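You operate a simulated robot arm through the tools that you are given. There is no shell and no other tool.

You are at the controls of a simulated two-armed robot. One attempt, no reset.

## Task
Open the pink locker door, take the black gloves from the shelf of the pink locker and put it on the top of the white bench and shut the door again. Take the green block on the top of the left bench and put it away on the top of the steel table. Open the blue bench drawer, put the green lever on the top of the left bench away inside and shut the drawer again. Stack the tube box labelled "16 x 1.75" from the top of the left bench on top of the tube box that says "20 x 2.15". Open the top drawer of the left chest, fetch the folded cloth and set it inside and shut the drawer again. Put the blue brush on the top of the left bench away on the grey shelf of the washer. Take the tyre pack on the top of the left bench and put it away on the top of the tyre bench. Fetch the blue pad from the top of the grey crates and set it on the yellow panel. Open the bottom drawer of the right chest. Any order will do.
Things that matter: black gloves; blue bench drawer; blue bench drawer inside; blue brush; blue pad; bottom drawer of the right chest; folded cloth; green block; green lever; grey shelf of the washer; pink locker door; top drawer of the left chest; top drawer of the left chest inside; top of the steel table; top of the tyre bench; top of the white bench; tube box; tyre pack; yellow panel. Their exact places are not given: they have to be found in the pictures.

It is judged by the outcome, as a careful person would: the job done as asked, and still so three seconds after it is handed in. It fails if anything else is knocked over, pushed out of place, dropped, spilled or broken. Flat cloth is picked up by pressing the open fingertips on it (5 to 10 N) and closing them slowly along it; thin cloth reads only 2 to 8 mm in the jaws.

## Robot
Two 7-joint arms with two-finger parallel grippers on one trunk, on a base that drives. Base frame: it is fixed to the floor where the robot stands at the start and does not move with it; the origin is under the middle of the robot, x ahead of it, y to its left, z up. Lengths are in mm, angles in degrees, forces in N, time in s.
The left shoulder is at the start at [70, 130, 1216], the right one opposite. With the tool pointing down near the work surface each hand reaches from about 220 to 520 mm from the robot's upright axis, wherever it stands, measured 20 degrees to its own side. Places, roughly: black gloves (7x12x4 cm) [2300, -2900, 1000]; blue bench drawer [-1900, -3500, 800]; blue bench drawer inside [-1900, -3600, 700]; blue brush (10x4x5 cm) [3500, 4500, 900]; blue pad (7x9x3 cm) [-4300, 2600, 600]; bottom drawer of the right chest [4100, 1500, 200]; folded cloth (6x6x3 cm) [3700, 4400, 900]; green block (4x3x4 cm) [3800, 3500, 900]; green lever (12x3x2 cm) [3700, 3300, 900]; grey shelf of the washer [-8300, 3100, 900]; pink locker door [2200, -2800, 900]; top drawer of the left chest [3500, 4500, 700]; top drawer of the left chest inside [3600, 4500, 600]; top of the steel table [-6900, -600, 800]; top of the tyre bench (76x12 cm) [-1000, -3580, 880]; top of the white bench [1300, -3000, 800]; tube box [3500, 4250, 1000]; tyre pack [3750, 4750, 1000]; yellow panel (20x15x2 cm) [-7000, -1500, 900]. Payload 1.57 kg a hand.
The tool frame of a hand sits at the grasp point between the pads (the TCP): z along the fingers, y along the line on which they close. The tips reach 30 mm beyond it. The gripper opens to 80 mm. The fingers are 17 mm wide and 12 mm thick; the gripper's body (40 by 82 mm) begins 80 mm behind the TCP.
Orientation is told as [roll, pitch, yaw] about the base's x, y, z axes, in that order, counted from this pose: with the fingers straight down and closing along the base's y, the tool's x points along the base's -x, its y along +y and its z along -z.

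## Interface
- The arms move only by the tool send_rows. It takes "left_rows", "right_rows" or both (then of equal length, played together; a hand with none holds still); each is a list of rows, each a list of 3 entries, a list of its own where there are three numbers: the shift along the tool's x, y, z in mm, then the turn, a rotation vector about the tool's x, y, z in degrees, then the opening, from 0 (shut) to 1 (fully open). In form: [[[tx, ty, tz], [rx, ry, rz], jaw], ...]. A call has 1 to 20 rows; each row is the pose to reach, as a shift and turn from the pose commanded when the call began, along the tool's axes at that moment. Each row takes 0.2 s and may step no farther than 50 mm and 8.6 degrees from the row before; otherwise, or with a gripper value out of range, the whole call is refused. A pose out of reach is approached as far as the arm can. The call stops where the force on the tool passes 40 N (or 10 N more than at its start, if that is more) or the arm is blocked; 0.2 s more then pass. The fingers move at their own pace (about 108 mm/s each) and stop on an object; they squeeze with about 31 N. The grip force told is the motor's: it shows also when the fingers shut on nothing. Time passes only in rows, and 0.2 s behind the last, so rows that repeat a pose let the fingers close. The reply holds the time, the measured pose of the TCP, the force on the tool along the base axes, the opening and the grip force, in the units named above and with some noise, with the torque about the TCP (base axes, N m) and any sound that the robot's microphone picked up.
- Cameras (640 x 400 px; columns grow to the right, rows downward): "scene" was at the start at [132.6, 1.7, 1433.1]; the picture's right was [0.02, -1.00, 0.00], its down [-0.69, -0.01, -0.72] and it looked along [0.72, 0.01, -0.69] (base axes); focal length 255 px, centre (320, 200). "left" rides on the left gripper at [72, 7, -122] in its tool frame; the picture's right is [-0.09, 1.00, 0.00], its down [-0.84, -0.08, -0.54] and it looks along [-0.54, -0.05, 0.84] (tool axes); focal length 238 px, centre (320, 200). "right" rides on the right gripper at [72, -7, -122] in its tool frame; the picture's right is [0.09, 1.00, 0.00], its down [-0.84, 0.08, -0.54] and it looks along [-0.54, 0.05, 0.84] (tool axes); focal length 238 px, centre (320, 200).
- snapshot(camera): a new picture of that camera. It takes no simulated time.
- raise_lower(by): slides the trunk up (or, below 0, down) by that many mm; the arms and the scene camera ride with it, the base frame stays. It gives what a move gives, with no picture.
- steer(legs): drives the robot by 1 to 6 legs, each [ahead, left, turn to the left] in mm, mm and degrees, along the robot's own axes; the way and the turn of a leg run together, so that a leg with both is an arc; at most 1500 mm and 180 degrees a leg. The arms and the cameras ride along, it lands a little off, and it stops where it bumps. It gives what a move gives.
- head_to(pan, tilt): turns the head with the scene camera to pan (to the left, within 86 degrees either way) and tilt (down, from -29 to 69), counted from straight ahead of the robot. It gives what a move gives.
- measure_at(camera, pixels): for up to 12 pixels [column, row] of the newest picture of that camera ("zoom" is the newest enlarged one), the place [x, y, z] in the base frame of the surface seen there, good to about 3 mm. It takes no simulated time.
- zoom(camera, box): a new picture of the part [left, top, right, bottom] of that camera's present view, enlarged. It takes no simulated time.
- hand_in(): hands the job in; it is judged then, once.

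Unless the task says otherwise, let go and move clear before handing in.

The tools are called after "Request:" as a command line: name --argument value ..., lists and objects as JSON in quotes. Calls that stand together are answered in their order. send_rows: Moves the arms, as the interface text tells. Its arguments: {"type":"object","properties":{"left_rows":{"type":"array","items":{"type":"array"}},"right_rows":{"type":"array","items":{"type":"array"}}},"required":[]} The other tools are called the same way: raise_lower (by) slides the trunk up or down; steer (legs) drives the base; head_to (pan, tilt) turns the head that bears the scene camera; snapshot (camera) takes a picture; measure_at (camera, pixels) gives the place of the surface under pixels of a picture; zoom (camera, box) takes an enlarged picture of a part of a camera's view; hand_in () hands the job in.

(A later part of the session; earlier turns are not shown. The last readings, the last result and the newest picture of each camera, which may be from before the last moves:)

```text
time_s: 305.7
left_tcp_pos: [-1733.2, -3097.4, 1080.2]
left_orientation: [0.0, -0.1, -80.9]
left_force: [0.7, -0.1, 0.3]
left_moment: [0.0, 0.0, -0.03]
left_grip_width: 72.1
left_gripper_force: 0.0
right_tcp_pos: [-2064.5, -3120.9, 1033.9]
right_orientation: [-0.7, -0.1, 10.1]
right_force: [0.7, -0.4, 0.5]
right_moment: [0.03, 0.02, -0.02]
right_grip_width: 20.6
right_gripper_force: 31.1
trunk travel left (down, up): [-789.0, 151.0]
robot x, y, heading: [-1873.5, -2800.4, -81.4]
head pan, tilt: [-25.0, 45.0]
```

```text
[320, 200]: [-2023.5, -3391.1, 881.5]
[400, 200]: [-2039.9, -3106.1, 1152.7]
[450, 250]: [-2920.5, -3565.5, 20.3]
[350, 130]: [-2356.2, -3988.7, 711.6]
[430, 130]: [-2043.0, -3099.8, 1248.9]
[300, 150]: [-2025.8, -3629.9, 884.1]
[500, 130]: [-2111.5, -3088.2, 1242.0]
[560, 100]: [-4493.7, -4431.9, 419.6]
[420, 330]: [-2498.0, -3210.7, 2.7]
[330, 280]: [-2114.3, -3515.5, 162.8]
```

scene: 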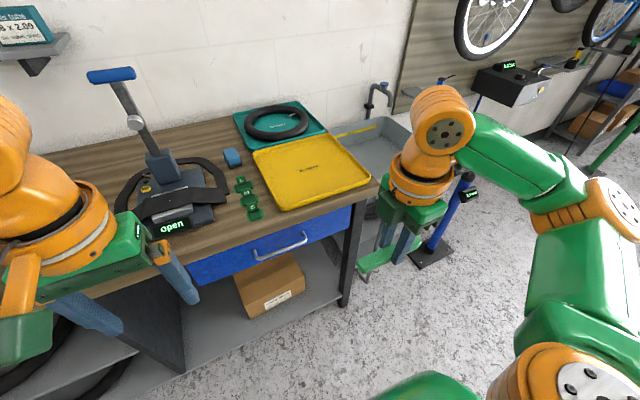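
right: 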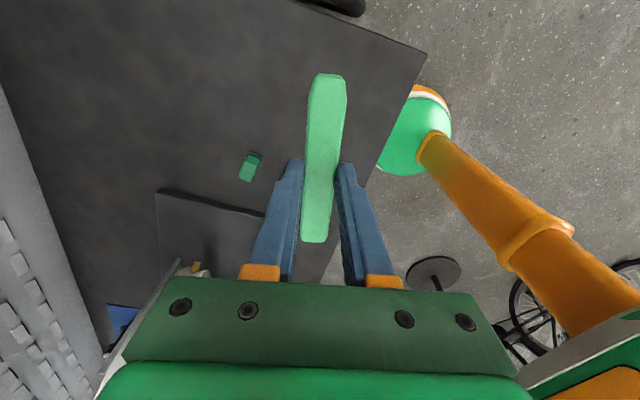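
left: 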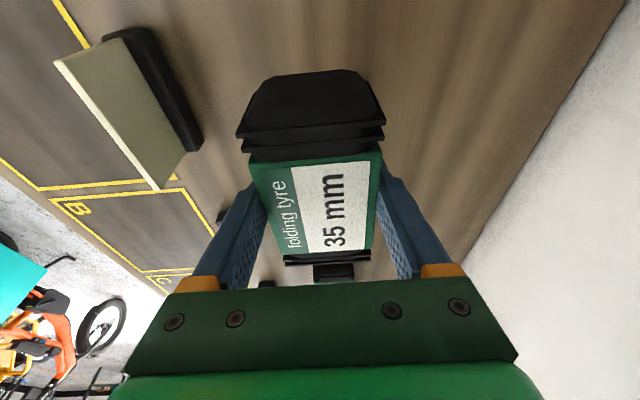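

Clear to the right. I shift right 196 mm, set the heading to about -80°, and turn the left hand to point forward.

Request:
steer --legs '[[0, -198, 1.4]]'

Request:
send_rows --left_rows '[[[0, 0, 0], [0, 0, 8.5], 0.7], [[0, 0, 0], [0, 0, 17], 0.7], [[0, 0, 0], [0, 0, 25.5], 0.7], [[0, 0, 0], [0, 0, 34], 0.7], [[0, 0, 0], [0, 0, 42.5], 0.7], [[0, 0, 0], [0, 0, 51], 0.7], [[0, 0, 0], [0, 0, 59.5], 0.7], [[0, 0, 0], [0, 0, 68], 0.7], [[0, 0, 0], [0, 0, 76.5], 0.7], [[0, 0, 0], [0, 0, 85], 0.7], [[0, 0, 0], [0, 0, 90], 0.7], [[0, 0, 0], [0, 0, 90], 0.7]]'

Request:
send_rows --left_rows '[[[0, 0, 0], [-8, 0, 0], 0.7], [[0, 0, 0], [-16, 0, 0], 0.7], [[0, 0, 0], [-24, 0, 0], 0.7], [[0, 0, 0], [-32, 0, 0], 0.7], [[0, 0, 0], [-40, 0, 0], 0.7], [[0, 0, 0], [-48, 0, 0], 0.7], [[0, 0, 0], [-56, 0, 0], 0.7], [[0, 0, 0], [-64, 0, 0], 0.7], [[0, 0, 0], [-72, 0, 0], 0.7], [[0, 0, 0], [-80, 0, 0], 0.7], [[0, 0, 0], [-88, 0, 0], 0.7], [[0, 0, 0], [-90, 0, 0], 0.7], [[0, 0, 0], [-90, 0, 0], 0.7]]'

Request:
head_to --pan 0 --tilt 40

Request:
snapshot --camera "scene"

```text
time_s: 307.3
left_tcp_pos: [-1916.6, -3125.8, 1080.3]
left_orientation: [-0.1, -0.1, -79.5]
left_force: [0.2, 0.1, 0.5]
left_moment: [0.0, 0.01, 0.01]
left_grip_width: 71.7
left_gripper_force: 0.0
right_tcp_pos: [-2247.3, -3157.9, 1034.0]
right_orientation: [-0.7, -0.1, 11.5]
right_force: [-0.2, 1.1, 0.5]
right_moment: [0.0, 0.02, -0.03]
right_grip_width: 20.4
right_gripper_force: 31.4
trunk travel left (down, up): [-789.0, 151.0]
robot x, y, heading: [-2068.1, -2834.0, -79.9]
head pan, tilt: [-25.0, 45.0]
```

```text
time_s: 309.9
left_tcp_pos: [-1944.8, -3087.0, 1073.3]
left_orientation: [0.1, -0.1, -169.5]
left_force: [0.2, -0.1, 0.0]
left_moment: [-0.02, -0.02, 0.02]
left_grip_width: 56.0
left_gripper_force: 0.0
left hand out of reach, approached as far as the arm can: row 9, 10, 11, 12
right_tcp_pos: [-2248.3, -3158.1, 1033.7]
right_orientation: [-0.6, -0.2, 11.4]
right_force: [-0.5, -1.0, -0.1]
right_moment: [0.0, -0.02, -0.03]
right_grip_width: 21.0
right_gripper_force: 30.7
trunk travel left (down, up): [-789.0, 151.0]
robot x, y, heading: [-2064.5, -2833.1, -79.4]
head pan, tilt: [-25.0, 45.0]
```

```text
time_s: 311.7
left_tcp_pos: [-1977.7, -3124.1, 1132.7]
left_orientation: [61.1, -15.8, -159.6]
left_force: [-0.2, -0.9, 0.2]
left_moment: [-0.02, 0.02, 0.05]
left_grip_width: 56.1
left_gripper_force: 0.0
left hand out of reach, approached as far as the arm can: row 5, 6, 7, 8, 9
right_tcp_pos: [-2249.4, -3157.9, 1034.3]
right_orientation: [-0.8, -0.3, 11.6]
right_force: [-0.1, -0.4, 0.7]
right_moment: [-0.01, 0.0, 0.06]
right_grip_width: 20.6
right_gripper_force: 30.4
trunk travel left (down, up): [-789.0, 151.0]
robot x, y, heading: [-2065.2, -2830.0, -79.6]
head pan, tilt: [-25.0, 45.0]
stopped in row 9 (left hand): the arm was blocked; the commanded pose is now the measured one
```

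```text
time_s: 312.6
left_tcp_pos: [-1978.3, -3125.0, 1132.2]
left_orientation: [61.1, -15.7, -159.5]
left_force: [-0.1, -0.6, 0.5]
left_moment: [0.02, 0.0, 0.0]
left_grip_width: 56.2
left_gripper_force: 0.1
right_tcp_pos: [-2250.2, -3157.4, 1033.3]
right_orientation: [-0.7, -0.3, 11.5]
right_force: [-0.1, 0.4, -0.8]
right_moment: [-0.01, -0.01, 0.01]
right_grip_width: 20.6
right_gripper_force: 30.7
trunk travel left (down, up): [-789.0, 151.0]
robot x, y, heading: [-2062.7, -2835.5, -79.8]
head pan, tilt: [0.0, 40.0]
```

```text
taken
```

scene: 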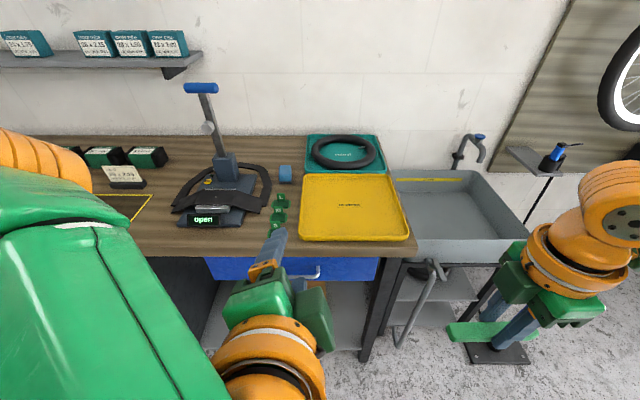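

The left wrist got blocked in that direction ("arm was blocked"). I unwind it and use the other twist (as the right hand did).

Request:
send_rows --left_rows '[[[0, 0, 0], [8.5, 0, 0], 0.7], [[0, 0, 0], [17, 0, 0], 0.7], [[0, 0, 0], [25.5, 0, 0], 0.7], [[0, 0, 0], [34, 0, 0], 0.7], [[0, 0, 0], [42.5, 0, 0], 0.7], [[0, 0, 0], [51, 0, 0], 0.7], [[0, 0, 0], [59.5, 0, 0], 0.7], [[0, 0, 0], [61, 0, 0], 0.7], [[0, 0, 0], [61, 0, 0], 0.7]]'

Request:
send_rows --left_rows '[[[0, 0, 0], [0, 8, 0], 0.7], [[0, 0, 0], [0, 15.7, 0], 0.7], [[0, 0, 0], [0, 15.7, 0], 0.7]]'

```text
time_s: 314.6
left_tcp_pos: [-1978.7, -3123.5, 1131.3]
left_orientation: [0.1, -15.3, -159.9]
left_force: [0.6, -0.1, 0.2]
left_moment: [0.0, -0.01, -0.01]
left_grip_width: 56.0
left_gripper_force: 0.1
right_tcp_pos: [-2248.7, -3158.4, 1033.8]
right_orientation: [-0.7, -0.3, 11.5]
right_force: [0.5, -0.9, -0.1]
right_moment: [0.0, -0.05, 0.0]
right_grip_width: 20.6
right_gripper_force: 30.6
trunk travel left (down, up): [-789.0, 151.0]
robot x, y, heading: [-2067.9, -2830.9, -79.8]
head pan, tilt: [0.0, 40.0]
```

```text
time_s: 315.4
left_tcp_pos: [-1979.0, -3117.2, 1127.5]
left_orientation: [0.2, 0.4, -159.7]
left_force: [1.0, 1.3, 0.1]
left_moment: [0.0, 0.0, -0.02]
left_grip_width: 56.1
left_gripper_force: 0.1
left hand out of reach, approached as far as the arm can: row 2, 3
right_tcp_pos: [-2249.2, -3159.3, 1033.7]
right_orientation: [-0.6, -0.2, 11.5]
right_force: [0.3, 0.1, 0.3]
right_moment: [0.02, 0.02, -0.03]
right_grip_width: 20.6
right_gripper_force: 31.4
trunk travel left (down, up): [-789.0, 151.0]
robot x, y, heading: [-2066.4, -2831.1, -79.7]
head pan, tilt: [0.0, 40.0]
```

Request:
send_rows --left_rows '[[[10, 8, 0], [0, 0, -8.5], 0.7], [[20, 16, 0], [0, 0, -17], 0.7], [[30, 24, 0], [0, 0, -25.5], 0.7], [[40, 32, 0], [0, 0, -34], 0.7], [[50, 40, 0], [0, 0, -42.5], 0.7], [[60, 48, 0], [0, 0, -51], 0.7], [[70, 53, 0], [0, 0, -59.5], 0.7], [[72, 53, 0], [0, 0, -68], 0.7], [[72, 53, 0], [0, 0, -76.5], 0.7], [[72, 53, 0], [0, 0, -85], 0.7], [[72, 53, 0], [0, 0, -93.5], 0.7], [[72, 53, 0], [0, 0, -102], 0.7], [[72, 53, 0], [0, 0, -110.5], 0.7], [[72, 53, 0], [0, 0, -119], 0.7], [[72, 53, 0], [0, 0, -127.5], 0.7], [[72, 53, 0], [0, 0, -136], 0.7], [[72, 53, 0], [0, 0, -144.5], 0.7], [[72, 53, 0], [0, 0, -153], 0.7], [[72, 53, 0], [0, 0, -161.5], 0.7], [[72, 53, 0], [0, 0, -169.8], 0.7]]'

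Request:
send_rows --left_rows '[[[0, 0, 0], [8, 0, 0], 0.7], [[0, 0, 0], [16, 0, 0], 0.7], [[0, 0, 0], [24, 0, 0], 0.7], [[0, 0, 0], [32, 0, 0], 0.7], [[0, 0, 0], [40, 0, 0], 0.7], [[0, 0, 0], [48, 0, 0], 0.7], [[0, 0, 0], [56, 0, 0], 0.7], [[0, 0, 0], [64, 0, 0], 0.7], [[0, 0, 0], [72, 0, 0], 0.7], [[0, 0, 0], [80, 0, 0], 0.7], [[0, 0, 0], [88, 0, 0], 0.7], [[0, 0, 0], [90, 0, 0], 0.7], [[0, 0, 0], [90, 0, 0], 0.7]]'

Request:
snapshot --camera "scene"

```text
time_s: 319.6
left_tcp_pos: [-1894.8, -3141.9, 1127.3]
left_orientation: [-0.1, -0.4, 10.1]
left_force: [0.2, -0.5, 0.1]
left_moment: [0.01, -0.03, -0.03]
left_grip_width: 55.7
left_gripper_force: 0.0
right_tcp_pos: [-2249.2, -3158.8, 1032.4]
right_orientation: [-0.7, -0.3, 11.5]
right_force: [-0.3, -0.1, -0.6]
right_moment: [0.0, 0.03, 0.07]
right_grip_width: 20.8
right_gripper_force: 30.7
trunk travel left (down, up): [-789.0, 151.0]
robot x, y, heading: [-2066.1, -2833.0, -79.8]
head pan, tilt: [0.0, 40.0]
```

```text
time_s: 322.4
left_tcp_pos: [-1952.1, -3194.2, 1095.4]
left_orientation: [-90.2, -0.4, 10.0]
left_force: [-0.2, -0.7, 0.2]
left_moment: [0.01, -0.02, -0.02]
left_grip_width: 55.9
left_gripper_force: 0.0
left hand out of reach, approached as far as the arm can: row 7, 8, 9, 10, 11, 12, 13
right_tcp_pos: [-2248.4, -3158.3, 1032.8]
right_orientation: [-0.7, -0.2, 11.5]
right_force: [-0.1, 1.0, 0.3]
right_moment: [-0.04, -0.02, 0.0]
right_grip_width: 20.4
right_gripper_force: 30.7
trunk travel left (down, up): [-789.0, 151.0]
robot x, y, heading: [-2067.4, -2831.7, -79.8]
head pan, tilt: [0.0, 40.0]
```

```text
taken
```

scene: 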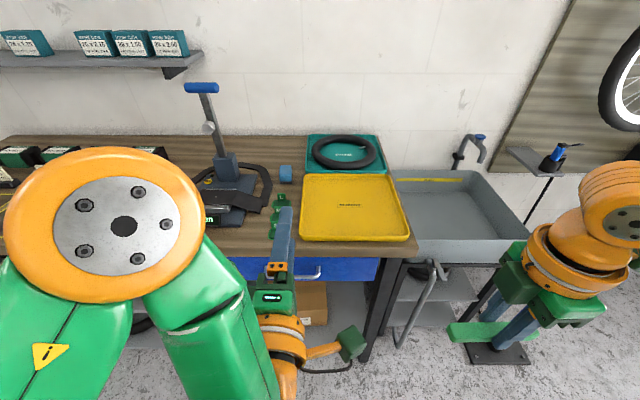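

Left hand now points forward with vertical closing. I lower the trunk 300 mm to the handle's height.

Request:
raise_lower --by -300

Request:
snapshot --camera "left"

Request:
snapshot --camera "scene"

```text
time_s: 325.4
left_tcp_pos: [-1954.3, -3194.2, 795.1]
left_orientation: [-90.2, -0.5, 10.0]
left_force: [0.5, 0.1, -0.3]
left_moment: [-0.02, -0.01, -0.02]
left_grip_width: 56.2
left_gripper_force: 0.0
right_tcp_pos: [-2250.0, -3158.6, 733.1]
right_orientation: [-0.7, -0.3, 11.5]
right_force: [-0.5, 0.1, 0.3]
right_moment: [0.0, -0.01, -0.02]
right_grip_width: 20.7
right_gripper_force: 30.9
trunk travel left (down, up): [-489.0, 451.0]
robot x, y, heading: [-2067.5, -2833.3, -79.8]
head pan, tilt: [0.0, 40.0]
```

```text
taken
```

left: 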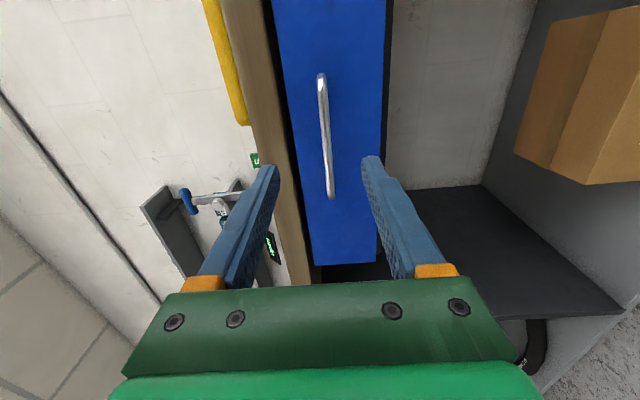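

```text
taken
```

scene: 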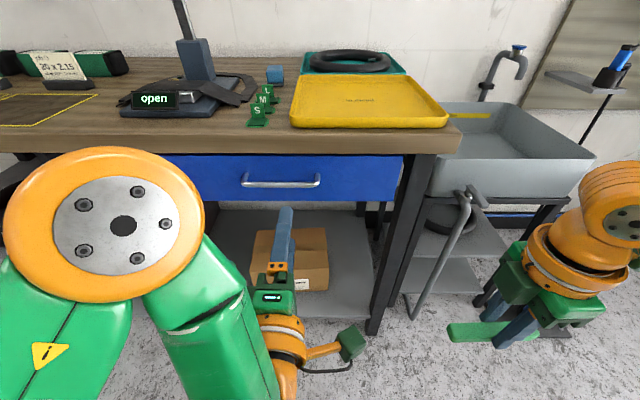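

Request:
measure_at --camera "left" --pixels '[[322, 85], [324, 110], [327, 140], [329, 165], [331, 190], [355, 130], [300, 130]]'

Request:
measure_at --camera "scene" --pixels '[[250, 184], [280, 185], [312, 184], [230, 170], [380, 175], [280, 160], [280, 198]]'

```text
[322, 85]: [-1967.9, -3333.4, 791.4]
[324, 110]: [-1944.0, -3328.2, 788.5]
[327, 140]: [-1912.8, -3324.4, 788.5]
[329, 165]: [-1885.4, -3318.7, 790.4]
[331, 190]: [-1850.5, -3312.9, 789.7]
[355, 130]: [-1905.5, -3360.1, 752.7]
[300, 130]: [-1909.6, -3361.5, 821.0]
```

```text
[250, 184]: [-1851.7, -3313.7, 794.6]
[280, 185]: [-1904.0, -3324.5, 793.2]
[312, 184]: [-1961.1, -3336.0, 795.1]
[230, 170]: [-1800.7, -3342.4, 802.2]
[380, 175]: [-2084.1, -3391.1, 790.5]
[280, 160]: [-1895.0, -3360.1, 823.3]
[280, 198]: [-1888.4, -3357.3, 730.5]
```

The bar's centre is [-1908,-3325,790]. I extend the left hand around it and close.

Request:
send_rows --left_rows '[[[-10, 2, 40], [0, 0, 0], 0.7], [[-22, 5, 80], [0, 0, 0], 0.7], [[-22, 5, 110], [0, 0, 0], 0.7], [[-22, 5, 125], [0, 0, 0], 0.7], [[-22, 5, 125], [0, 0, 0], 0.4], [[-22, 5, 125], [0, 0, 0], 0.0], [[-22, 5, 125], [0, 0, 0], 0.0], [[-22, 5, 125], [0, 0, 0], 0.0]]'

Request:
snapshot --camera "left"

```text
time_s: 327.2
left_tcp_pos: [-1908.5, -3311.5, 789.7]
left_orientation: [-90.3, -0.4, 10.0]
left_force: [-0.1, -2.9, 9.5]
left_moment: [-0.22, 0.18, -0.24]
left_grip_width: 10.6
left_gripper_force: 28.4
right_tcp_pos: [-2248.9, -3157.0, 733.3]
right_orientation: [-0.8, -0.2, 11.5]
right_force: [-0.1, 0.2, -0.7]
right_moment: [0.01, 0.0, -0.02]
right_grip_width: 20.7
right_gripper_force: 30.8
trunk travel left (down, up): [-489.0, 451.0]
robot x, y, heading: [-2066.8, -2829.6, -79.7]
head pan, tilt: [0.0, 40.0]
```

```text
taken
```

left: 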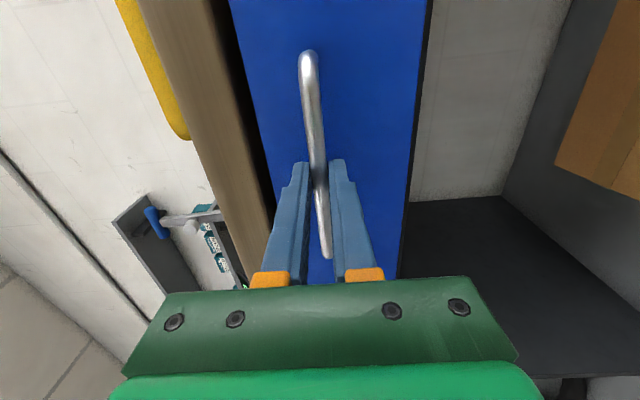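

Gripped (10.6 mm). I drive back to pull the drawer out.

Request:
steer --legs '[[-60, 0, 0]]'

Request:
steer --legs '[[-160, 0, 0]]'

Request:
snapshot --camera "scene"

```text
time_s: 328.1
left_tcp_pos: [-1918.9, -3252.8, 789.3]
left_orientation: [-90.3, -0.5, 10.1]
left_force: [1.2, -0.8, 9.7]
left_moment: [-0.21, 0.22, -0.23]
left_grip_width: 10.8
left_gripper_force: 28.6
right_tcp_pos: [-2260.1, -3098.3, 734.1]
right_orientation: [-0.8, -0.2, 11.6]
right_force: [0.7, -0.1, -0.2]
right_moment: [-0.01, -0.01, 0.04]
right_grip_width: 20.5
right_gripper_force: 31.0
trunk travel left (down, up): [-489.0, 451.0]
robot x, y, heading: [-2075.1, -2776.4, -79.7]
head pan, tilt: [0.0, 40.0]
```

```text
time_s: 329.5
left_tcp_pos: [-1945.6, -3105.0, 789.6]
left_orientation: [-90.3, -0.4, 10.2]
left_force: [2.4, -0.6, 8.0]
left_moment: [-0.19, 0.16, -0.39]
left_grip_width: 10.6
left_gripper_force: 28.2
right_tcp_pos: [-2286.7, -2949.2, 734.4]
right_orientation: [-0.8, -0.1, 11.7]
right_force: [0.0, 0.3, 0.0]
right_moment: [0.01, -0.02, -0.04]
right_grip_width: 20.9
right_gripper_force: 31.2
trunk travel left (down, up): [-489.0, 451.0]
robot x, y, heading: [-2102.2, -2624.8, -79.6]
head pan, tilt: [0.0, 40.0]
```

```text
taken
```

scene: 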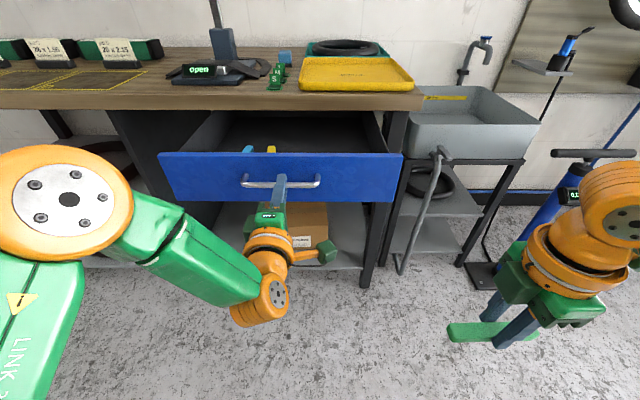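

The drawer is open ~209 mm; I see small things inside at (248,150) and (270,150). I let go, pull back, and raise for a view into it.

Request:
send_rows --left_rows '[[[0, 0, 0], [0, 0, 0], 0.5], [[0, 0, 0], [0, 0, 0], 0.6], [[0, 0, 0], [0, 0, 0], 0.6], [[0, 0, -40], [0, 0, 0], 0.6], [[0, 0, -80], [0, 0, 0], 0.6], [[0, 0, -80], [0, 0, 0], 0.6]]'

Request:
raise_lower --by 330

Request:
head_to --pan 0 --tilt 50

Request:
snapshot --camera "scene"

```text
time_s: 330.9
left_tcp_pos: [-1956.4, -3024.0, 788.4]
left_orientation: [-90.2, -0.4, 10.2]
left_force: [0.1, -0.8, 0.0]
left_moment: [-0.03, 0.01, 0.01]
left_grip_width: 48.0
left_gripper_force: 0.1
right_tcp_pos: [-2287.5, -2952.1, 733.7]
right_orientation: [-0.6, -0.3, 11.7]
right_force: [0.6, -0.1, -0.3]
right_moment: [0.03, 0.02, -0.05]
right_grip_width: 20.8
right_gripper_force: 30.7
trunk travel left (down, up): [-489.0, 451.0]
robot x, y, heading: [-2102.6, -2627.2, -79.8]
head pan, tilt: [0.0, 40.0]
```

```text
time_s: 334.2
left_tcp_pos: [-1956.8, -3024.3, 1118.7]
left_orientation: [-90.1, -0.4, 10.1]
left_force: [0.8, -0.3, 0.6]
left_moment: [0.01, 0.0, -0.02]
left_grip_width: 48.0
left_gripper_force: 0.0
right_tcp_pos: [-2285.3, -2952.0, 1062.8]
right_orientation: [-0.7, -0.2, 11.6]
right_force: [0.0, -0.7, -0.6]
right_moment: [-0.02, 0.04, 0.0]
right_grip_width: 20.4
right_gripper_force: 30.8
trunk travel left (down, up): [-819.0, 121.0]
robot x, y, heading: [-2101.9, -2628.2, -79.9]
head pan, tilt: [0.0, 40.0]
```

```text
time_s: 334.9
left_tcp_pos: [-1956.2, -3026.1, 1118.2]
left_orientation: [-90.2, -0.5, 10.2]
left_force: [0.2, 0.4, -0.2]
left_moment: [-0.02, 0.01, -0.04]
left_grip_width: 47.9
left_gripper_force: 0.0
right_tcp_pos: [-2285.4, -2951.7, 1063.7]
right_orientation: [-0.7, -0.3, 11.7]
right_force: [-0.5, 0.5, -0.3]
right_moment: [0.01, 0.02, 0.02]
right_grip_width: 20.7
right_gripper_force: 31.4
trunk travel left (down, up): [-819.0, 121.0]
robot x, y, heading: [-2105.5, -2628.7, -79.8]
head pan, tilt: [0.0, 50.0]
```

```text
taken
```

scene: 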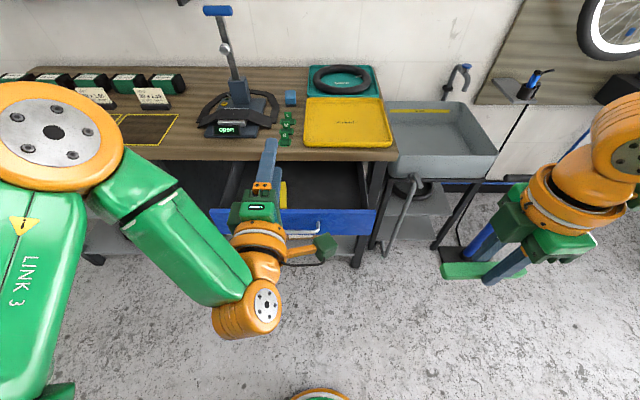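

Request:
zoom --camera "scene" --box '[200, 140, 400, 265]'

Request:
measure_at --camera "scene" --pixels '[[320, 185], [320, 200], [350, 200], [284, 200], [300, 190], [360, 200], [320, 212], [370, 213], [230, 185], [245, 170], [340, 170], [355, 180]]'

```text
3.20 times, centred on (300, 202) of scene
```

zoom: 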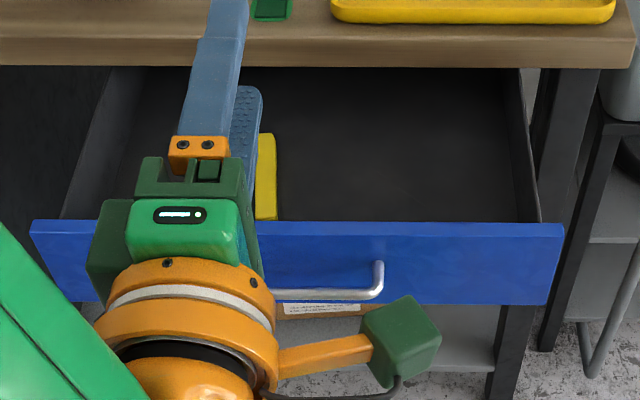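

```text
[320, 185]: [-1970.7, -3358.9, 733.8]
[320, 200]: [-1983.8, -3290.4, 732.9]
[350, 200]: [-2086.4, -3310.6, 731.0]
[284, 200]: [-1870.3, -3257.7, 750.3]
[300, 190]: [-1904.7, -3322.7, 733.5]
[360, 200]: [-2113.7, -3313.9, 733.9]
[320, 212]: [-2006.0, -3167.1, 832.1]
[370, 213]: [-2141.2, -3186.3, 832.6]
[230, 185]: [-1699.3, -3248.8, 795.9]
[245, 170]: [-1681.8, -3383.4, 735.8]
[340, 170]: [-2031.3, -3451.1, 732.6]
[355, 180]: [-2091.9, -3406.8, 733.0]
```

Drawer floor at z 733; the right half is free (a yellow lever lies at x≈-1870). I drive so the right hand can lay the green lever around [-2000,-3270].

Request:
send_rows --left_rows '[[[0, -40, 0], [0, 0, 0], 0.5], [[0, -80, 0], [0, 0, 0], 0.3], [[0, -80, 0], [0, 0, 0], 0.3]]'

Request:
steer --legs '[[190, 120, 0]]'

Request:
send_rows --right_rows '[[[-21, -35, 0], [0, 0, 0], 0.0], [[-42, -70, 0], [0, 0, 0], 0.0], [[-63, -105, 0], [0, 0, 0], 0.0], [[-84, -140, 0], [0, 0, 0], 0.0], [[-104, -174, 0], [0, 0, 0], 0.0], [[-104, -174, 0], [0, 0, 0], 0.0]]'

Request:
snapshot --camera "right"

Request:
snapshot --camera "scene"

```text
time_s: 335.7
left_tcp_pos: [-1958.6, -3025.5, 1198.8]
left_orientation: [-90.1, -0.5, 10.2]
left_force: [-0.6, -0.5, 0.2]
left_moment: [0.01, -0.01, 0.0]
left_grip_width: 24.0
left_gripper_force: 0.0
right_tcp_pos: [-2286.2, -2953.4, 1063.7]
right_orientation: [-0.6, -0.3, 11.8]
right_force: [0.0, 0.4, -1.0]
right_moment: [0.02, -0.01, 0.02]
right_grip_width: 20.7
right_gripper_force: 30.9
trunk travel left (down, up): [-819.0, 121.0]
robot x, y, heading: [-2103.1, -2624.3, -79.5]
head pan, tilt: [0.0, 50.0]
```

```text
time_s: 337.4
left_tcp_pos: [-1804.9, -3193.1, 1199.2]
left_orientation: [-90.4, -0.5, 10.1]
left_force: [0.1, 0.0, 0.1]
left_moment: [-0.05, -0.05, 0.0]
left_grip_width: 24.0
left_gripper_force: 0.0
right_tcp_pos: [-2132.4, -3120.5, 1063.4]
right_orientation: [-0.9, -0.3, 11.6]
right_force: [0.9, 0.4, 0.0]
right_moment: [-0.06, 0.0, -0.05]
right_grip_width: 20.8
right_gripper_force: 30.9
trunk travel left (down, up): [-819.0, 121.0]
robot x, y, heading: [-1948.5, -2799.4, -79.8]
head pan, tilt: [0.0, 50.0]
```

```text
time_s: 338.8
left_tcp_pos: [-1805.2, -3196.3, 1198.0]
left_orientation: [-90.2, -0.4, 10.1]
left_force: [1.0, 0.7, -0.3]
left_moment: [0.03, 0.01, 0.0]
left_grip_width: 23.9
left_gripper_force: 0.0
right_tcp_pos: [-1993.3, -3271.4, 1066.1]
right_orientation: [-0.7, -0.2, 11.6]
right_force: [0.8, 0.0, -0.1]
right_moment: [0.02, 0.04, -0.01]
right_grip_width: 20.6
right_gripper_force: 30.7
trunk travel left (down, up): [-819.0, 121.0]
robot x, y, heading: [-1951.8, -2794.8, -79.9]
head pan, tilt: [0.0, 50.0]
```

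```text
taken
```

right: 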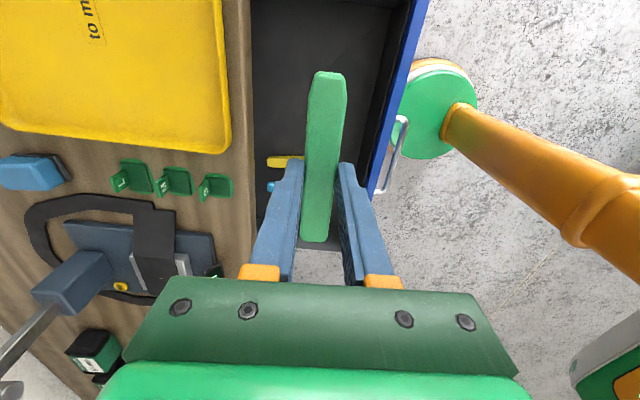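

```text
taken
```

scene: 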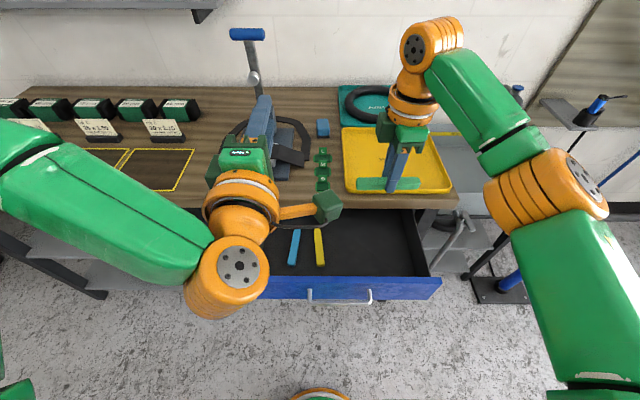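

The lever hangs over the free right half of the drawer. I lower by the trunk.

Request:
raise_lower --by -200

Request:
snapshot --camera "right"

Request:
snapshot --camera "scene"

```text
time_s: 341.0
left_tcp_pos: [-1803.2, -3194.0, 997.3]
left_orientation: [-90.2, -0.4, 10.1]
left_force: [0.4, 0.5, 0.0]
left_moment: [-0.01, -0.02, -0.01]
left_grip_width: 24.0
left_gripper_force: 0.1
right_tcp_pos: [-1993.5, -3270.9, 866.3]
right_orientation: [-0.7, -0.3, 11.6]
right_force: [-0.2, -0.2, 0.0]
right_moment: [0.05, 0.03, 0.02]
right_grip_width: 20.4
right_gripper_force: 31.3
trunk travel left (down, up): [-619.0, 321.0]
robot x, y, heading: [-1948.0, -2793.0, -80.0]
head pan, tilt: [0.0, 50.0]
```

```text
taken
```

right: 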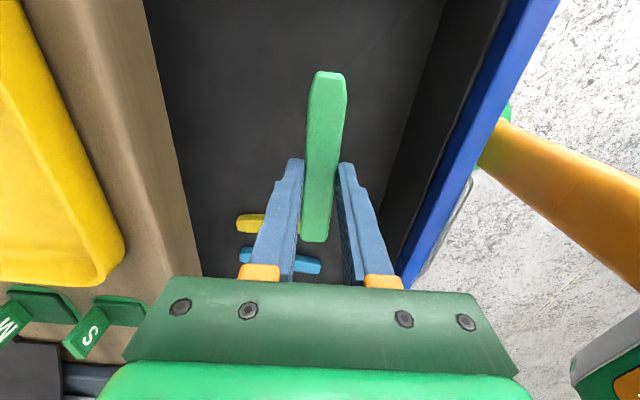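

```text
taken
```

scene: 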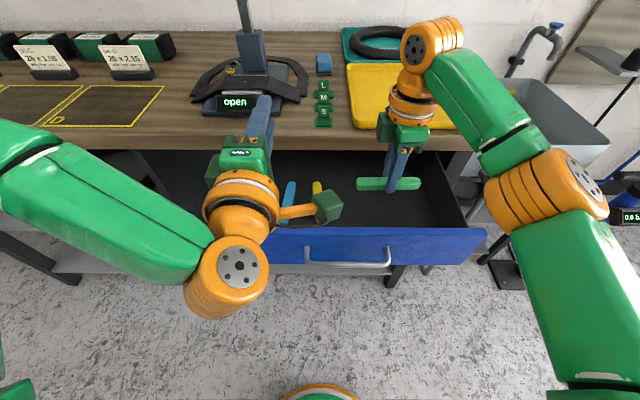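

Request:
measure_at --camera "right" --pixels '[[240, 224], [262, 216], [245, 258], [318, 268], [312, 238], [320, 80], [330, 160], [350, 100], [250, 150]]'

```text
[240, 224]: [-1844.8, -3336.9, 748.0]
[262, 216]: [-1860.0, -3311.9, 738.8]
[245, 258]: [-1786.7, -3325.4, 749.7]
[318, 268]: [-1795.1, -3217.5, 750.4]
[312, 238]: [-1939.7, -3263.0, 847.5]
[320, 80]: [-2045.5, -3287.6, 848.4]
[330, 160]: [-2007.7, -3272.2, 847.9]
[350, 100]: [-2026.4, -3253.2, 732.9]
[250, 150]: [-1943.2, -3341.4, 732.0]
```

Free floor beneath. I lower another 92 mm with the trunk, then the last bit with the arm.

Request:
raise_lower --by -92

Request:
send_rows --right_rows '[[[0, 0, 2], [0, 0, 0], 0.0], [[0, 0, 4], [0, 0, 0], 0.0], [[0, 0, 5], [0, 0, 0], 0.0], [[0, 0, 5], [0, 0, 0], 0.0]]'

Request:
snapshot --camera "right"

```text
time_s: 342.3
left_tcp_pos: [-1804.1, -3195.0, 905.7]
left_orientation: [-90.1, -0.5, 10.0]
left_force: [0.7, -0.5, -1.1]
left_moment: [0.0, 0.03, -0.01]
left_grip_width: 24.2
left_gripper_force: 0.1
right_tcp_pos: [-1993.1, -3272.3, 774.6]
right_orientation: [-0.7, -0.3, 11.6]
right_force: [0.0, 0.7, 0.3]
right_moment: [-0.02, 0.01, 0.0]
right_grip_width: 20.5
right_gripper_force: 31.4
trunk travel left (down, up): [-527.0, 413.0]
robot x, y, heading: [-1948.6, -2797.5, -79.8]
head pan, tilt: [0.0, 50.0]
```

```text
time_s: 343.3
left_tcp_pos: [-1802.8, -3195.6, 906.4]
left_orientation: [-90.2, -0.4, 10.1]
left_force: [0.2, -0.2, 0.1]
left_moment: [0.01, -0.02, 0.02]
left_grip_width: 23.6
left_gripper_force: 0.0
right_tcp_pos: [-1993.6, -3273.5, 769.3]
right_orientation: [-0.6, -0.4, 11.7]
right_force: [-0.3, -0.6, -0.3]
right_moment: [-0.02, -0.01, -0.01]
right_grip_width: 20.5
right_gripper_force: 31.1
trunk travel left (down, up): [-527.0, 413.0]
robot x, y, heading: [-1947.5, -2797.1, -79.9]
head pan, tilt: [0.0, 50.0]
```

```text
taken
```

right: 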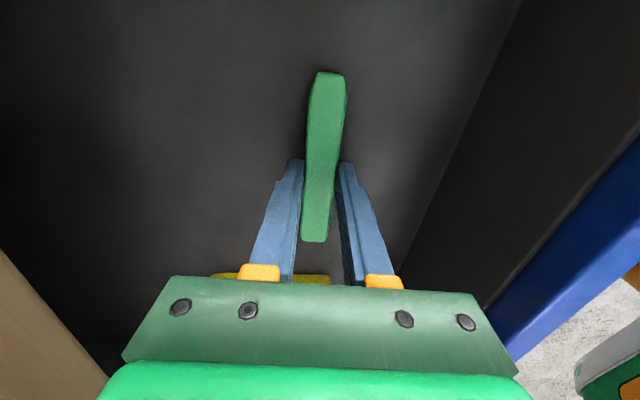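

Request:
send_rows --right_rows '[[[0, 0, 1], [0, 0, 0], 0.0], [[0, 0, 1.5], [0, 0, 0], 0.0], [[0, 0, 1.5], [0, 0, 0], 0.0]]'

```text
time_s: 344.1
left_tcp_pos: [-1803.1, -3194.9, 904.4]
left_orientation: [-90.3, -0.4, 10.1]
left_force: [-0.4, -0.6, 0.1]
left_moment: [-0.02, 0.0, 0.02]
left_grip_width: 24.1
left_gripper_force: 0.0
right_tcp_pos: [-1993.3, -3273.7, 768.1]
right_orientation: [-0.8, -0.2, 11.6]
right_force: [-0.6, 0.0, 0.3]
right_moment: [0.02, -0.02, 0.02]
right_grip_width: 20.6
right_gripper_force: 30.6
trunk travel left (down, up): [-527.0, 413.0]
robot x, y, heading: [-1948.3, -2795.5, -79.9]
head pan, tilt: [0.0, 50.0]
```

Close to the floor of the drawer; I open gently and rise.

Request:
send_rows --right_rows '[[[0, 0, 0.5], [0, 0, 0], 0.3], [[0, 0, 0.5], [0, 0, 0], 0.45], [[0, 0, 0.5], [0, 0, 0], 0.5], [[0, 0, -20], [0, 0, 0], 0.5], [[0, 0, -50], [0, 0, 0], 0.5], [[0, 0, -85], [0, 0, 0], 0.5]]'

Request:
raise_lower --by 150

Request:
snapshot --camera "right"

Request:
snapshot --camera "scene"

```text
time_s: 345.5
left_tcp_pos: [-1802.3, -3193.6, 907.3]
left_orientation: [-90.3, -0.3, 10.0]
left_force: [0.2, -0.3, 0.6]
left_moment: [0.0, 0.01, -0.03]
left_grip_width: 24.2
left_gripper_force: 0.1
right_tcp_pos: [-1995.0, -3266.5, 850.4]
right_orientation: [-0.8, -0.2, 11.7]
right_force: [0.2, -0.4, 0.6]
right_moment: [0.01, 0.01, 0.01]
right_grip_width: 39.9
right_gripper_force: 0.2
trunk travel left (down, up): [-527.0, 413.0]
robot x, y, heading: [-1945.5, -2794.2, -79.9]
head pan, tilt: [0.0, 50.0]
```

```text
time_s: 347.2
left_tcp_pos: [-1803.5, -3195.5, 1055.7]
left_orientation: [-90.1, -0.5, 10.1]
left_force: [-0.9, 0.5, -1.0]
left_moment: [-0.01, 0.01, 0.0]
left_grip_width: 23.8
left_gripper_force: 0.0
right_tcp_pos: [-1995.6, -3267.0, 999.3]
right_orientation: [-0.7, -0.3, 11.6]
right_force: [-0.6, 0.2, -0.3]
right_moment: [-0.02, -0.01, -0.03]
right_grip_width: 39.9
right_gripper_force: 0.2
trunk travel left (down, up): [-677.0, 263.0]
robot x, y, heading: [-1946.7, -2795.3, -79.7]
head pan, tilt: [0.0, 50.0]
```

```text
taken
```

right: 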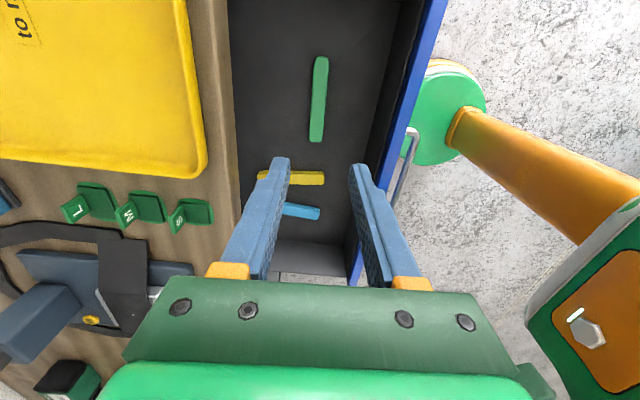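

```text
taken
```

scene: 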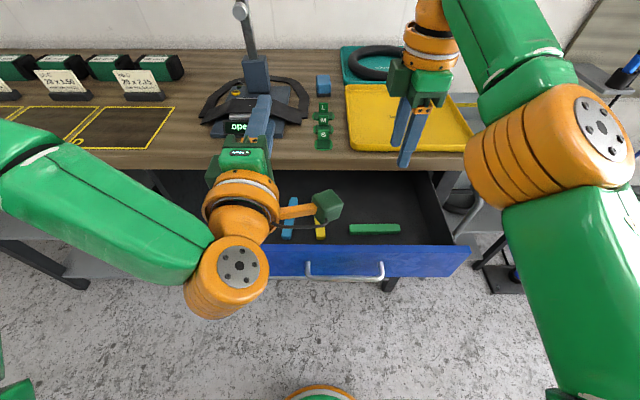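

The green lever lies in the drawer beside the others. I retract the right hand, back off, and close the left fist for pushing the drawer shut.

Request:
send_rows --right_rows '[[[21, 35, 0], [0, 0, 0], 0.5], [[42, 70, 0], [0, 0, 0], 0.5], [[63, 105, 0], [0, 0, 0], 0.5], [[84, 140, 0], [0, 0, 0], 0.5], [[104, 174, 0], [0, 0, 0], 0.5], [[104, 174, 0], [0, 0, 0], 0.5]]' --left_rows '[[[0, 0, 0], [0, 0, 0], 0.2], [[0, 0, 0], [0, 0, 0], 0.0], [[0, 0, 0], [0, 0, 0], 0.0], [[0, 0, 0], [0, 0, 0], 0.0], [[0, 0, 0], [0, 0, 0], 0.0], [[0, 0, 0], [0, 0, 0], 0.0]]'

Request:
steer --legs '[[-175, 0, 0]]'

Request:
raise_lower --by -298

Request:
snapshot --camera "left"

Request:
snapshot --camera "scene"

```text
time_s: 348.6
left_tcp_pos: [-1803.8, -3194.9, 1056.2]
left_orientation: [-90.1, -0.4, 10.0]
left_force: [-0.4, 0.3, -0.3]
left_moment: [0.0, 0.01, 0.02]
left_grip_width: 0.0
left_gripper_force: 21.3
right_tcp_pos: [-2046.5, -3270.3, 1014.6]
right_orientation: [-0.6, -0.3, 11.6]
right_force: [-0.1, 0.7, 0.2]
right_moment: [-0.02, -0.01, 0.05]
right_grip_width: 40.0
right_gripper_force: 0.1
right hand out of reach, approached as far as the arm can: row 1, 2, 3, 4, 5, 6
trunk travel left (down, up): [-677.0, 263.0]
robot x, y, heading: [-1951.2, -2797.9, -80.0]
head pan, tilt: [0.0, 50.0]
```

```text
time_s: 350.1
left_tcp_pos: [-1834.0, -3023.6, 1055.1]
left_orientation: [-90.1, -0.4, 10.0]
left_force: [-0.3, -0.6, 0.7]
left_moment: [-0.01, -0.02, 0.01]
left_grip_width: 0.1
left_gripper_force: 21.0
right_tcp_pos: [-2078.0, -3098.5, 1013.7]
right_orientation: [-0.5, -0.2, 11.5]
right_force: [0.8, -0.3, 0.6]
right_moment: [-0.03, -0.02, -0.01]
right_grip_width: 39.9
right_gripper_force: 0.1
trunk travel left (down, up): [-677.0, 263.0]
robot x, y, heading: [-1979.4, -2619.4, -80.0]
head pan, tilt: [0.0, 50.0]
```

```text
time_s: 353.1
left_tcp_pos: [-1835.3, -3021.3, 757.1]
left_orientation: [-90.2, -0.5, 9.9]
left_force: [-0.1, -0.9, 0.0]
left_moment: [0.0, -0.02, -0.01]
left_grip_width: 0.0
left_gripper_force: 21.2
right_tcp_pos: [-2077.5, -3096.0, 716.9]
right_orientation: [-0.6, -0.2, 11.5]
right_force: [-0.6, -0.9, 0.1]
right_moment: [0.01, 0.0, -0.01]
right_grip_width: 40.1
right_gripper_force: 0.1
trunk travel left (down, up): [-379.0, 561.0]
robot x, y, heading: [-1978.6, -2627.5, -79.6]
head pan, tilt: [0.0, 50.0]
```

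```text
taken
```

left: 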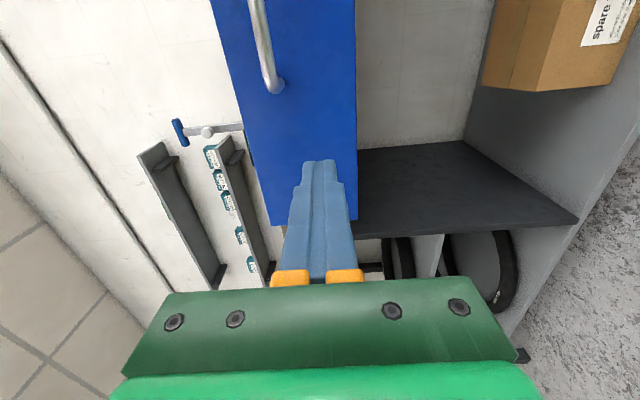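

```text
taken
```

scene: 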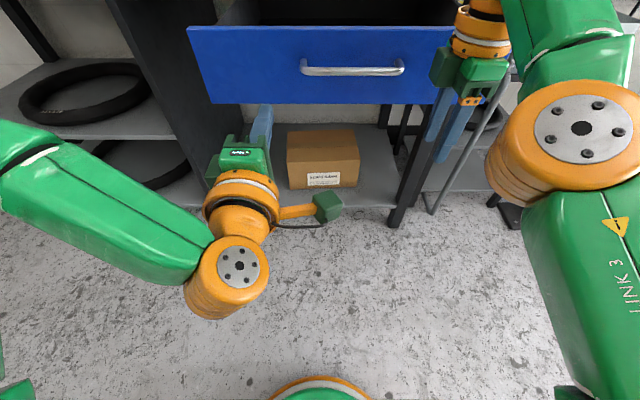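

The right hand did not retract (its IK got stuck), so I go up again first and free it in smaller moves.

Request:
raise_lower --by 298

Request:
send_rows --right_rows '[[[0, 0, 30], [0, 0, 0], 0.5], [[20, 10, 50], [0, 0, 0], 0.5], [[40, 30, 60], [0, 0, 0], 0.5], [[60, 50, 60], [0, 0, 0], 0.5], [[60, 80, 60], [0, 0, 0], 0.5], [[60, 110, 60], [0, 0, 0], 0.5], [[60, 140, 60], [0, 0, 0], 0.5], [[60, 160, 60], [0, 0, 0], 0.5]]'

Request:
snapshot --camera "scene"

```text
time_s: 356.1
left_tcp_pos: [-1835.4, -3021.7, 1055.5]
left_orientation: [-90.2, -0.4, 10.0]
left_force: [0.3, 0.6, -0.3]
left_moment: [0.01, 0.03, 0.0]
left_grip_width: 0.0
left_gripper_force: 21.3
right_tcp_pos: [-2077.8, -3097.8, 1016.3]
right_orientation: [-0.5, -0.3, 11.4]
right_force: [-0.2, -0.6, -0.4]
right_moment: [0.0, 0.0, -0.01]
right_grip_width: 39.9
right_gripper_force: 0.0
trunk travel left (down, up): [-677.0, 263.0]
robot x, y, heading: [-1974.5, -2626.0, -79.8]
head pan, tilt: [0.0, 50.0]
```

```text
time_s: 357.9
left_tcp_pos: [-1834.8, -3021.6, 1055.4]
left_orientation: [-90.2, -0.4, 10.0]
left_force: [0.0, 0.3, 0.0]
left_moment: [0.0, -0.02, 0.03]
left_grip_width: 0.0
left_gripper_force: 21.1
right_tcp_pos: [-2162.3, -3108.9, 1004.0]
right_orientation: [-0.5, -0.2, 11.4]
right_force: [-0.3, -0.5, 0.5]
right_moment: [0.04, -0.03, 0.01]
right_grip_width: 39.8
right_gripper_force: 0.0
right hand out of reach, approached as far as the arm can: row 1, 2, 3, 4, 5, 6, 7, 8
trunk travel left (down, up): [-677.0, 263.0]
robot x, y, heading: [-1981.6, -2624.2, -79.9]
head pan, tilt: [0.0, 50.0]
```

```text
taken
```

scene: 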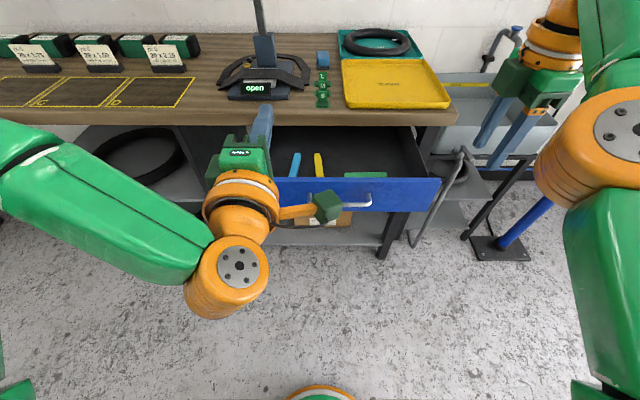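

Request:
send_rows --right_rows '[[[0, 0, 0], [0, 0, 8], 0.5], [[0, 0, 0], [0, 0, 16], 0.5], [[0, 0, 0], [0, 0, 24], 0.5], [[0, 0, 0], [0, 0, 32], 0.5], [[0, 0, 0], [0, 0, 40], 0.5], [[0, 0, 0], [0, 0, 48], 0.5], [[0, 0, 0], [0, 0, 56], 0.5], [[0, 0, 0], [0, 0, 64], 0.5], [[0, 0, 0], [0, 0, 72], 0.5], [[0, 0, 0], [0, 0, 80], 0.5], [[0, 0, 0], [0, 0, 88], 0.5], [[0, 0, 0], [0, 0, 91], 0.5]]'

Request:
send_rows --right_rows '[[[10, 0, 20], [0, 0, 0], 0.5], [[20, 0, 40], [0, 0, 0], 0.5], [[40, 0, 60], [0, 0, 0], 0.5], [[60, 0, 80], [0, 0, 0], 0.5], [[80, 0, 90], [0, 0, 0], 0.5], [[110, 0, 90], [0, 0, 0], 0.5], [[140, 0, 90], [0, 0, 0], 0.5], [[140, 0, 90], [0, 0, 0], 0.5]]'

Request:
snapshot --camera "scene"

```text
time_s: 360.5
left_tcp_pos: [-1833.9, -3022.7, 1055.9]
left_orientation: [-90.2, -0.4, 10.0]
left_force: [0.3, 0.3, -0.6]
left_moment: [0.01, 0.02, -0.01]
left_grip_width: 0.2
left_gripper_force: 21.3
right_tcp_pos: [-2158.4, -3110.6, 999.3]
right_orientation: [0.2, -0.6, -79.6]
right_force: [-0.7, -0.1, -0.9]
right_moment: [0.0, 0.02, 0.02]
right_grip_width: 39.9
right_gripper_force: 0.1
trunk travel left (down, up): [-677.0, 263.0]
robot x, y, heading: [-1980.5, -2621.5, -79.9]
head pan, tilt: [0.0, 50.0]
```

```text
time_s: 362.3
left_tcp_pos: [-1834.4, -3021.8, 1056.6]
left_orientation: [-90.2, -0.4, 10.1]
left_force: [0.1, 0.0, 0.4]
left_moment: [-0.01, 0.03, 0.02]
left_grip_width: 0.3
left_gripper_force: 21.2
right_tcp_pos: [-2191.1, -3130.8, 929.9]
right_orientation: [0.3, -0.5, -79.5]
right_force: [-0.1, 0.6, -0.6]
right_moment: [0.02, -0.02, 0.05]
right_grip_width: 40.1
right_gripper_force: 0.0
right hand out of reach, approached as far as the arm can: row 1, 2, 3, 4, 5, 6, 7, 8
trunk travel left (down, up): [-677.0, 263.0]
robot x, y, heading: [-1977.8, -2619.7, -79.6]
head pan, tilt: [0.0, 50.0]
```

```text
taken
```

scene: 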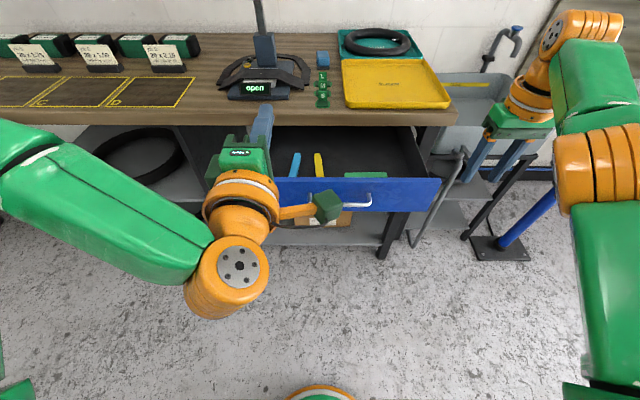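

The right arm is fully stretched (wrist ≈437 mm from the shoulder), so it is stuck at its singularity. I command a modest retreat held for many rows to let it bend.

Request:
send_rows --right_rows '[[[20, 10, 10], [0, 0, 0], 0.5], [[30, 20, 20], [0, 0, 0], 0.5], [[40, 30, 30], [0, 0, 0], 0.5], [[50, 40, 40], [0, 0, 0], 0.5], [[60, 60, 50], [0, 0, 0], 0.5], [[70, 80, 60], [0, 0, 0], 0.5], [[80, 100, 60], [0, 0, 0], 0.5], [[90, 120, 60], [0, 0, 0], 0.5], [[100, 140, 60], [0, 0, 0], 0.5], [[110, 160, 60], [0, 0, 0], 0.5], [[120, 170, 60], [0, 0, 0], 0.5], [[120, 170, 60], [0, 0, 0], 0.5]]'

Request:
snapshot --camera "scene"

```text
time_s: 364.9
left_tcp_pos: [-1837.1, -3020.0, 1056.2]
left_orientation: [-90.2, -0.4, 10.0]
left_force: [0.3, -0.6, 0.2]
left_moment: [0.0, -0.01, -0.02]
left_grip_width: 0.0
left_gripper_force: 20.9
right_tcp_pos: [-2003.1, -3116.3, 897.8]
right_orientation: [0.4, -0.5, -79.4]
right_force: [-0.1, 0.6, -0.9]
right_moment: [-0.01, 0.0, 0.01]
right_grip_width: 39.9
right_gripper_force: 0.1
right hand out of reach, approached as far as the arm can: row 1, 2, 3, 4, 5, 6, 7, 8, 9, 10, 11, 12
trunk travel left (down, up): [-677.0, 263.0]
robot x, y, heading: [-1980.2, -2625.9, -79.5]
head pan, tilt: [0.0, 50.0]
```

```text
taken
```

scene: 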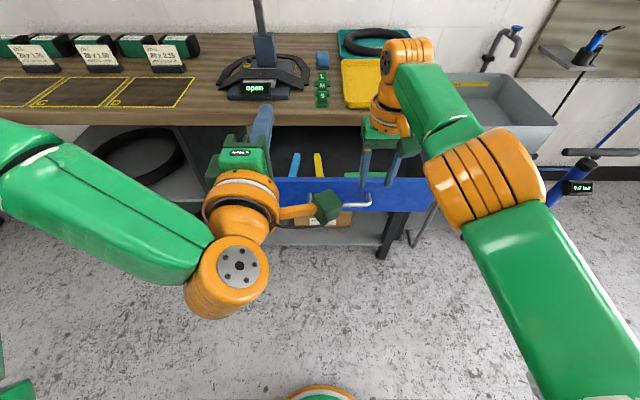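

I realise shifts count from the commanded (not the measured) pose, and that one has wandered into my body. I raise the trunk and walk the command back out to a reachable place.

Request:
raise_lower --by 150

Request:
send_rows --right_rows '[[[-42, -6, -13], [0, 0, 0], 0.5], [[-84, -12, -26], [0, 0, 0], 0.5], [[-126, -18, -39], [0, 0, 0], 0.5], [[-168, -24, -52], [0, 0, 0], 0.5], [[-210, -30, -65], [0, 0, 0], 0.5], [[-252, -36, -78], [0, 0, 0], 0.5], [[-294, -42, -91], [0, 0, 0], 0.5], [[-336, -48, -104], [0, 0, 0], 0.5], [[-378, -54, -117], [0, 0, 0], 0.5], [[-420, -60, -130], [0, 0, 0], 0.5], [[-464, -66, -140], [0, 0, 0], 0.5], [[-464, -66, -140], [0, 0, 0], 0.5]]'

Request:
snapshot --camera "scene"

```text
time_s: 366.6
left_tcp_pos: [-1834.1, -3021.9, 1205.9]
left_orientation: [-90.2, -0.4, 10.0]
left_force: [-0.1, 0.8, 0.5]
left_moment: [-0.02, 0.01, 0.01]
left_grip_width: 0.0
left_gripper_force: 21.4
right_tcp_pos: [-2003.5, -3117.2, 1048.0]
right_orientation: [0.2, -0.5, -79.5]
right_force: [0.2, -0.1, 0.3]
right_moment: [0.01, 0.02, -0.01]
right_grip_width: 39.9
right_gripper_force: 0.0
trunk travel left (down, up): [-827.0, 113.0]
robot x, y, heading: [-1976.8, -2620.5, -79.6]
head pan, tilt: [0.0, 50.0]
```

```text
time_s: 369.2
left_tcp_pos: [-1833.8, -3022.1, 1205.5]
left_orientation: [-90.1, -0.4, 10.1]
left_force: [0.3, -0.3, -0.2]
left_moment: [0.01, -0.01, 0.0]
left_grip_width: 0.1
left_gripper_force: 22.1
right_tcp_pos: [-2051.8, -3125.7, 1079.2]
right_orientation: [0.2, -0.6, -79.5]
right_force: [0.3, -0.1, 0.3]
right_moment: [-0.03, 0.01, -0.01]
right_grip_width: 39.8
right_gripper_force: 0.0
right hand out of reach, approached as far as the arm can: row 1, 2, 3, 4, 5, 6, 7, 8, 9, 10, 11, 12
trunk travel left (down, up): [-827.0, 113.0]
robot x, y, heading: [-1978.8, -2623.5, -79.8]
head pan, tilt: [0.0, 50.0]
```

```text
taken
```

scene: 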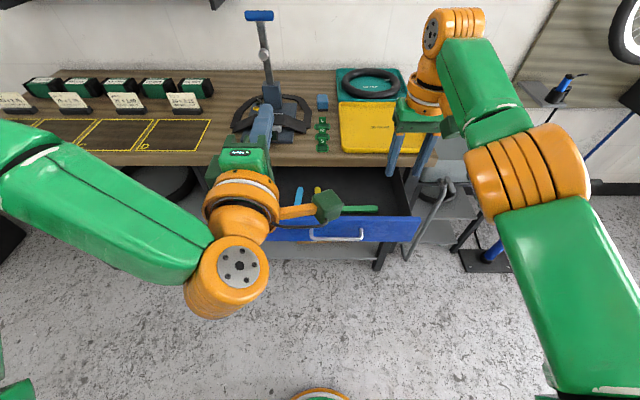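

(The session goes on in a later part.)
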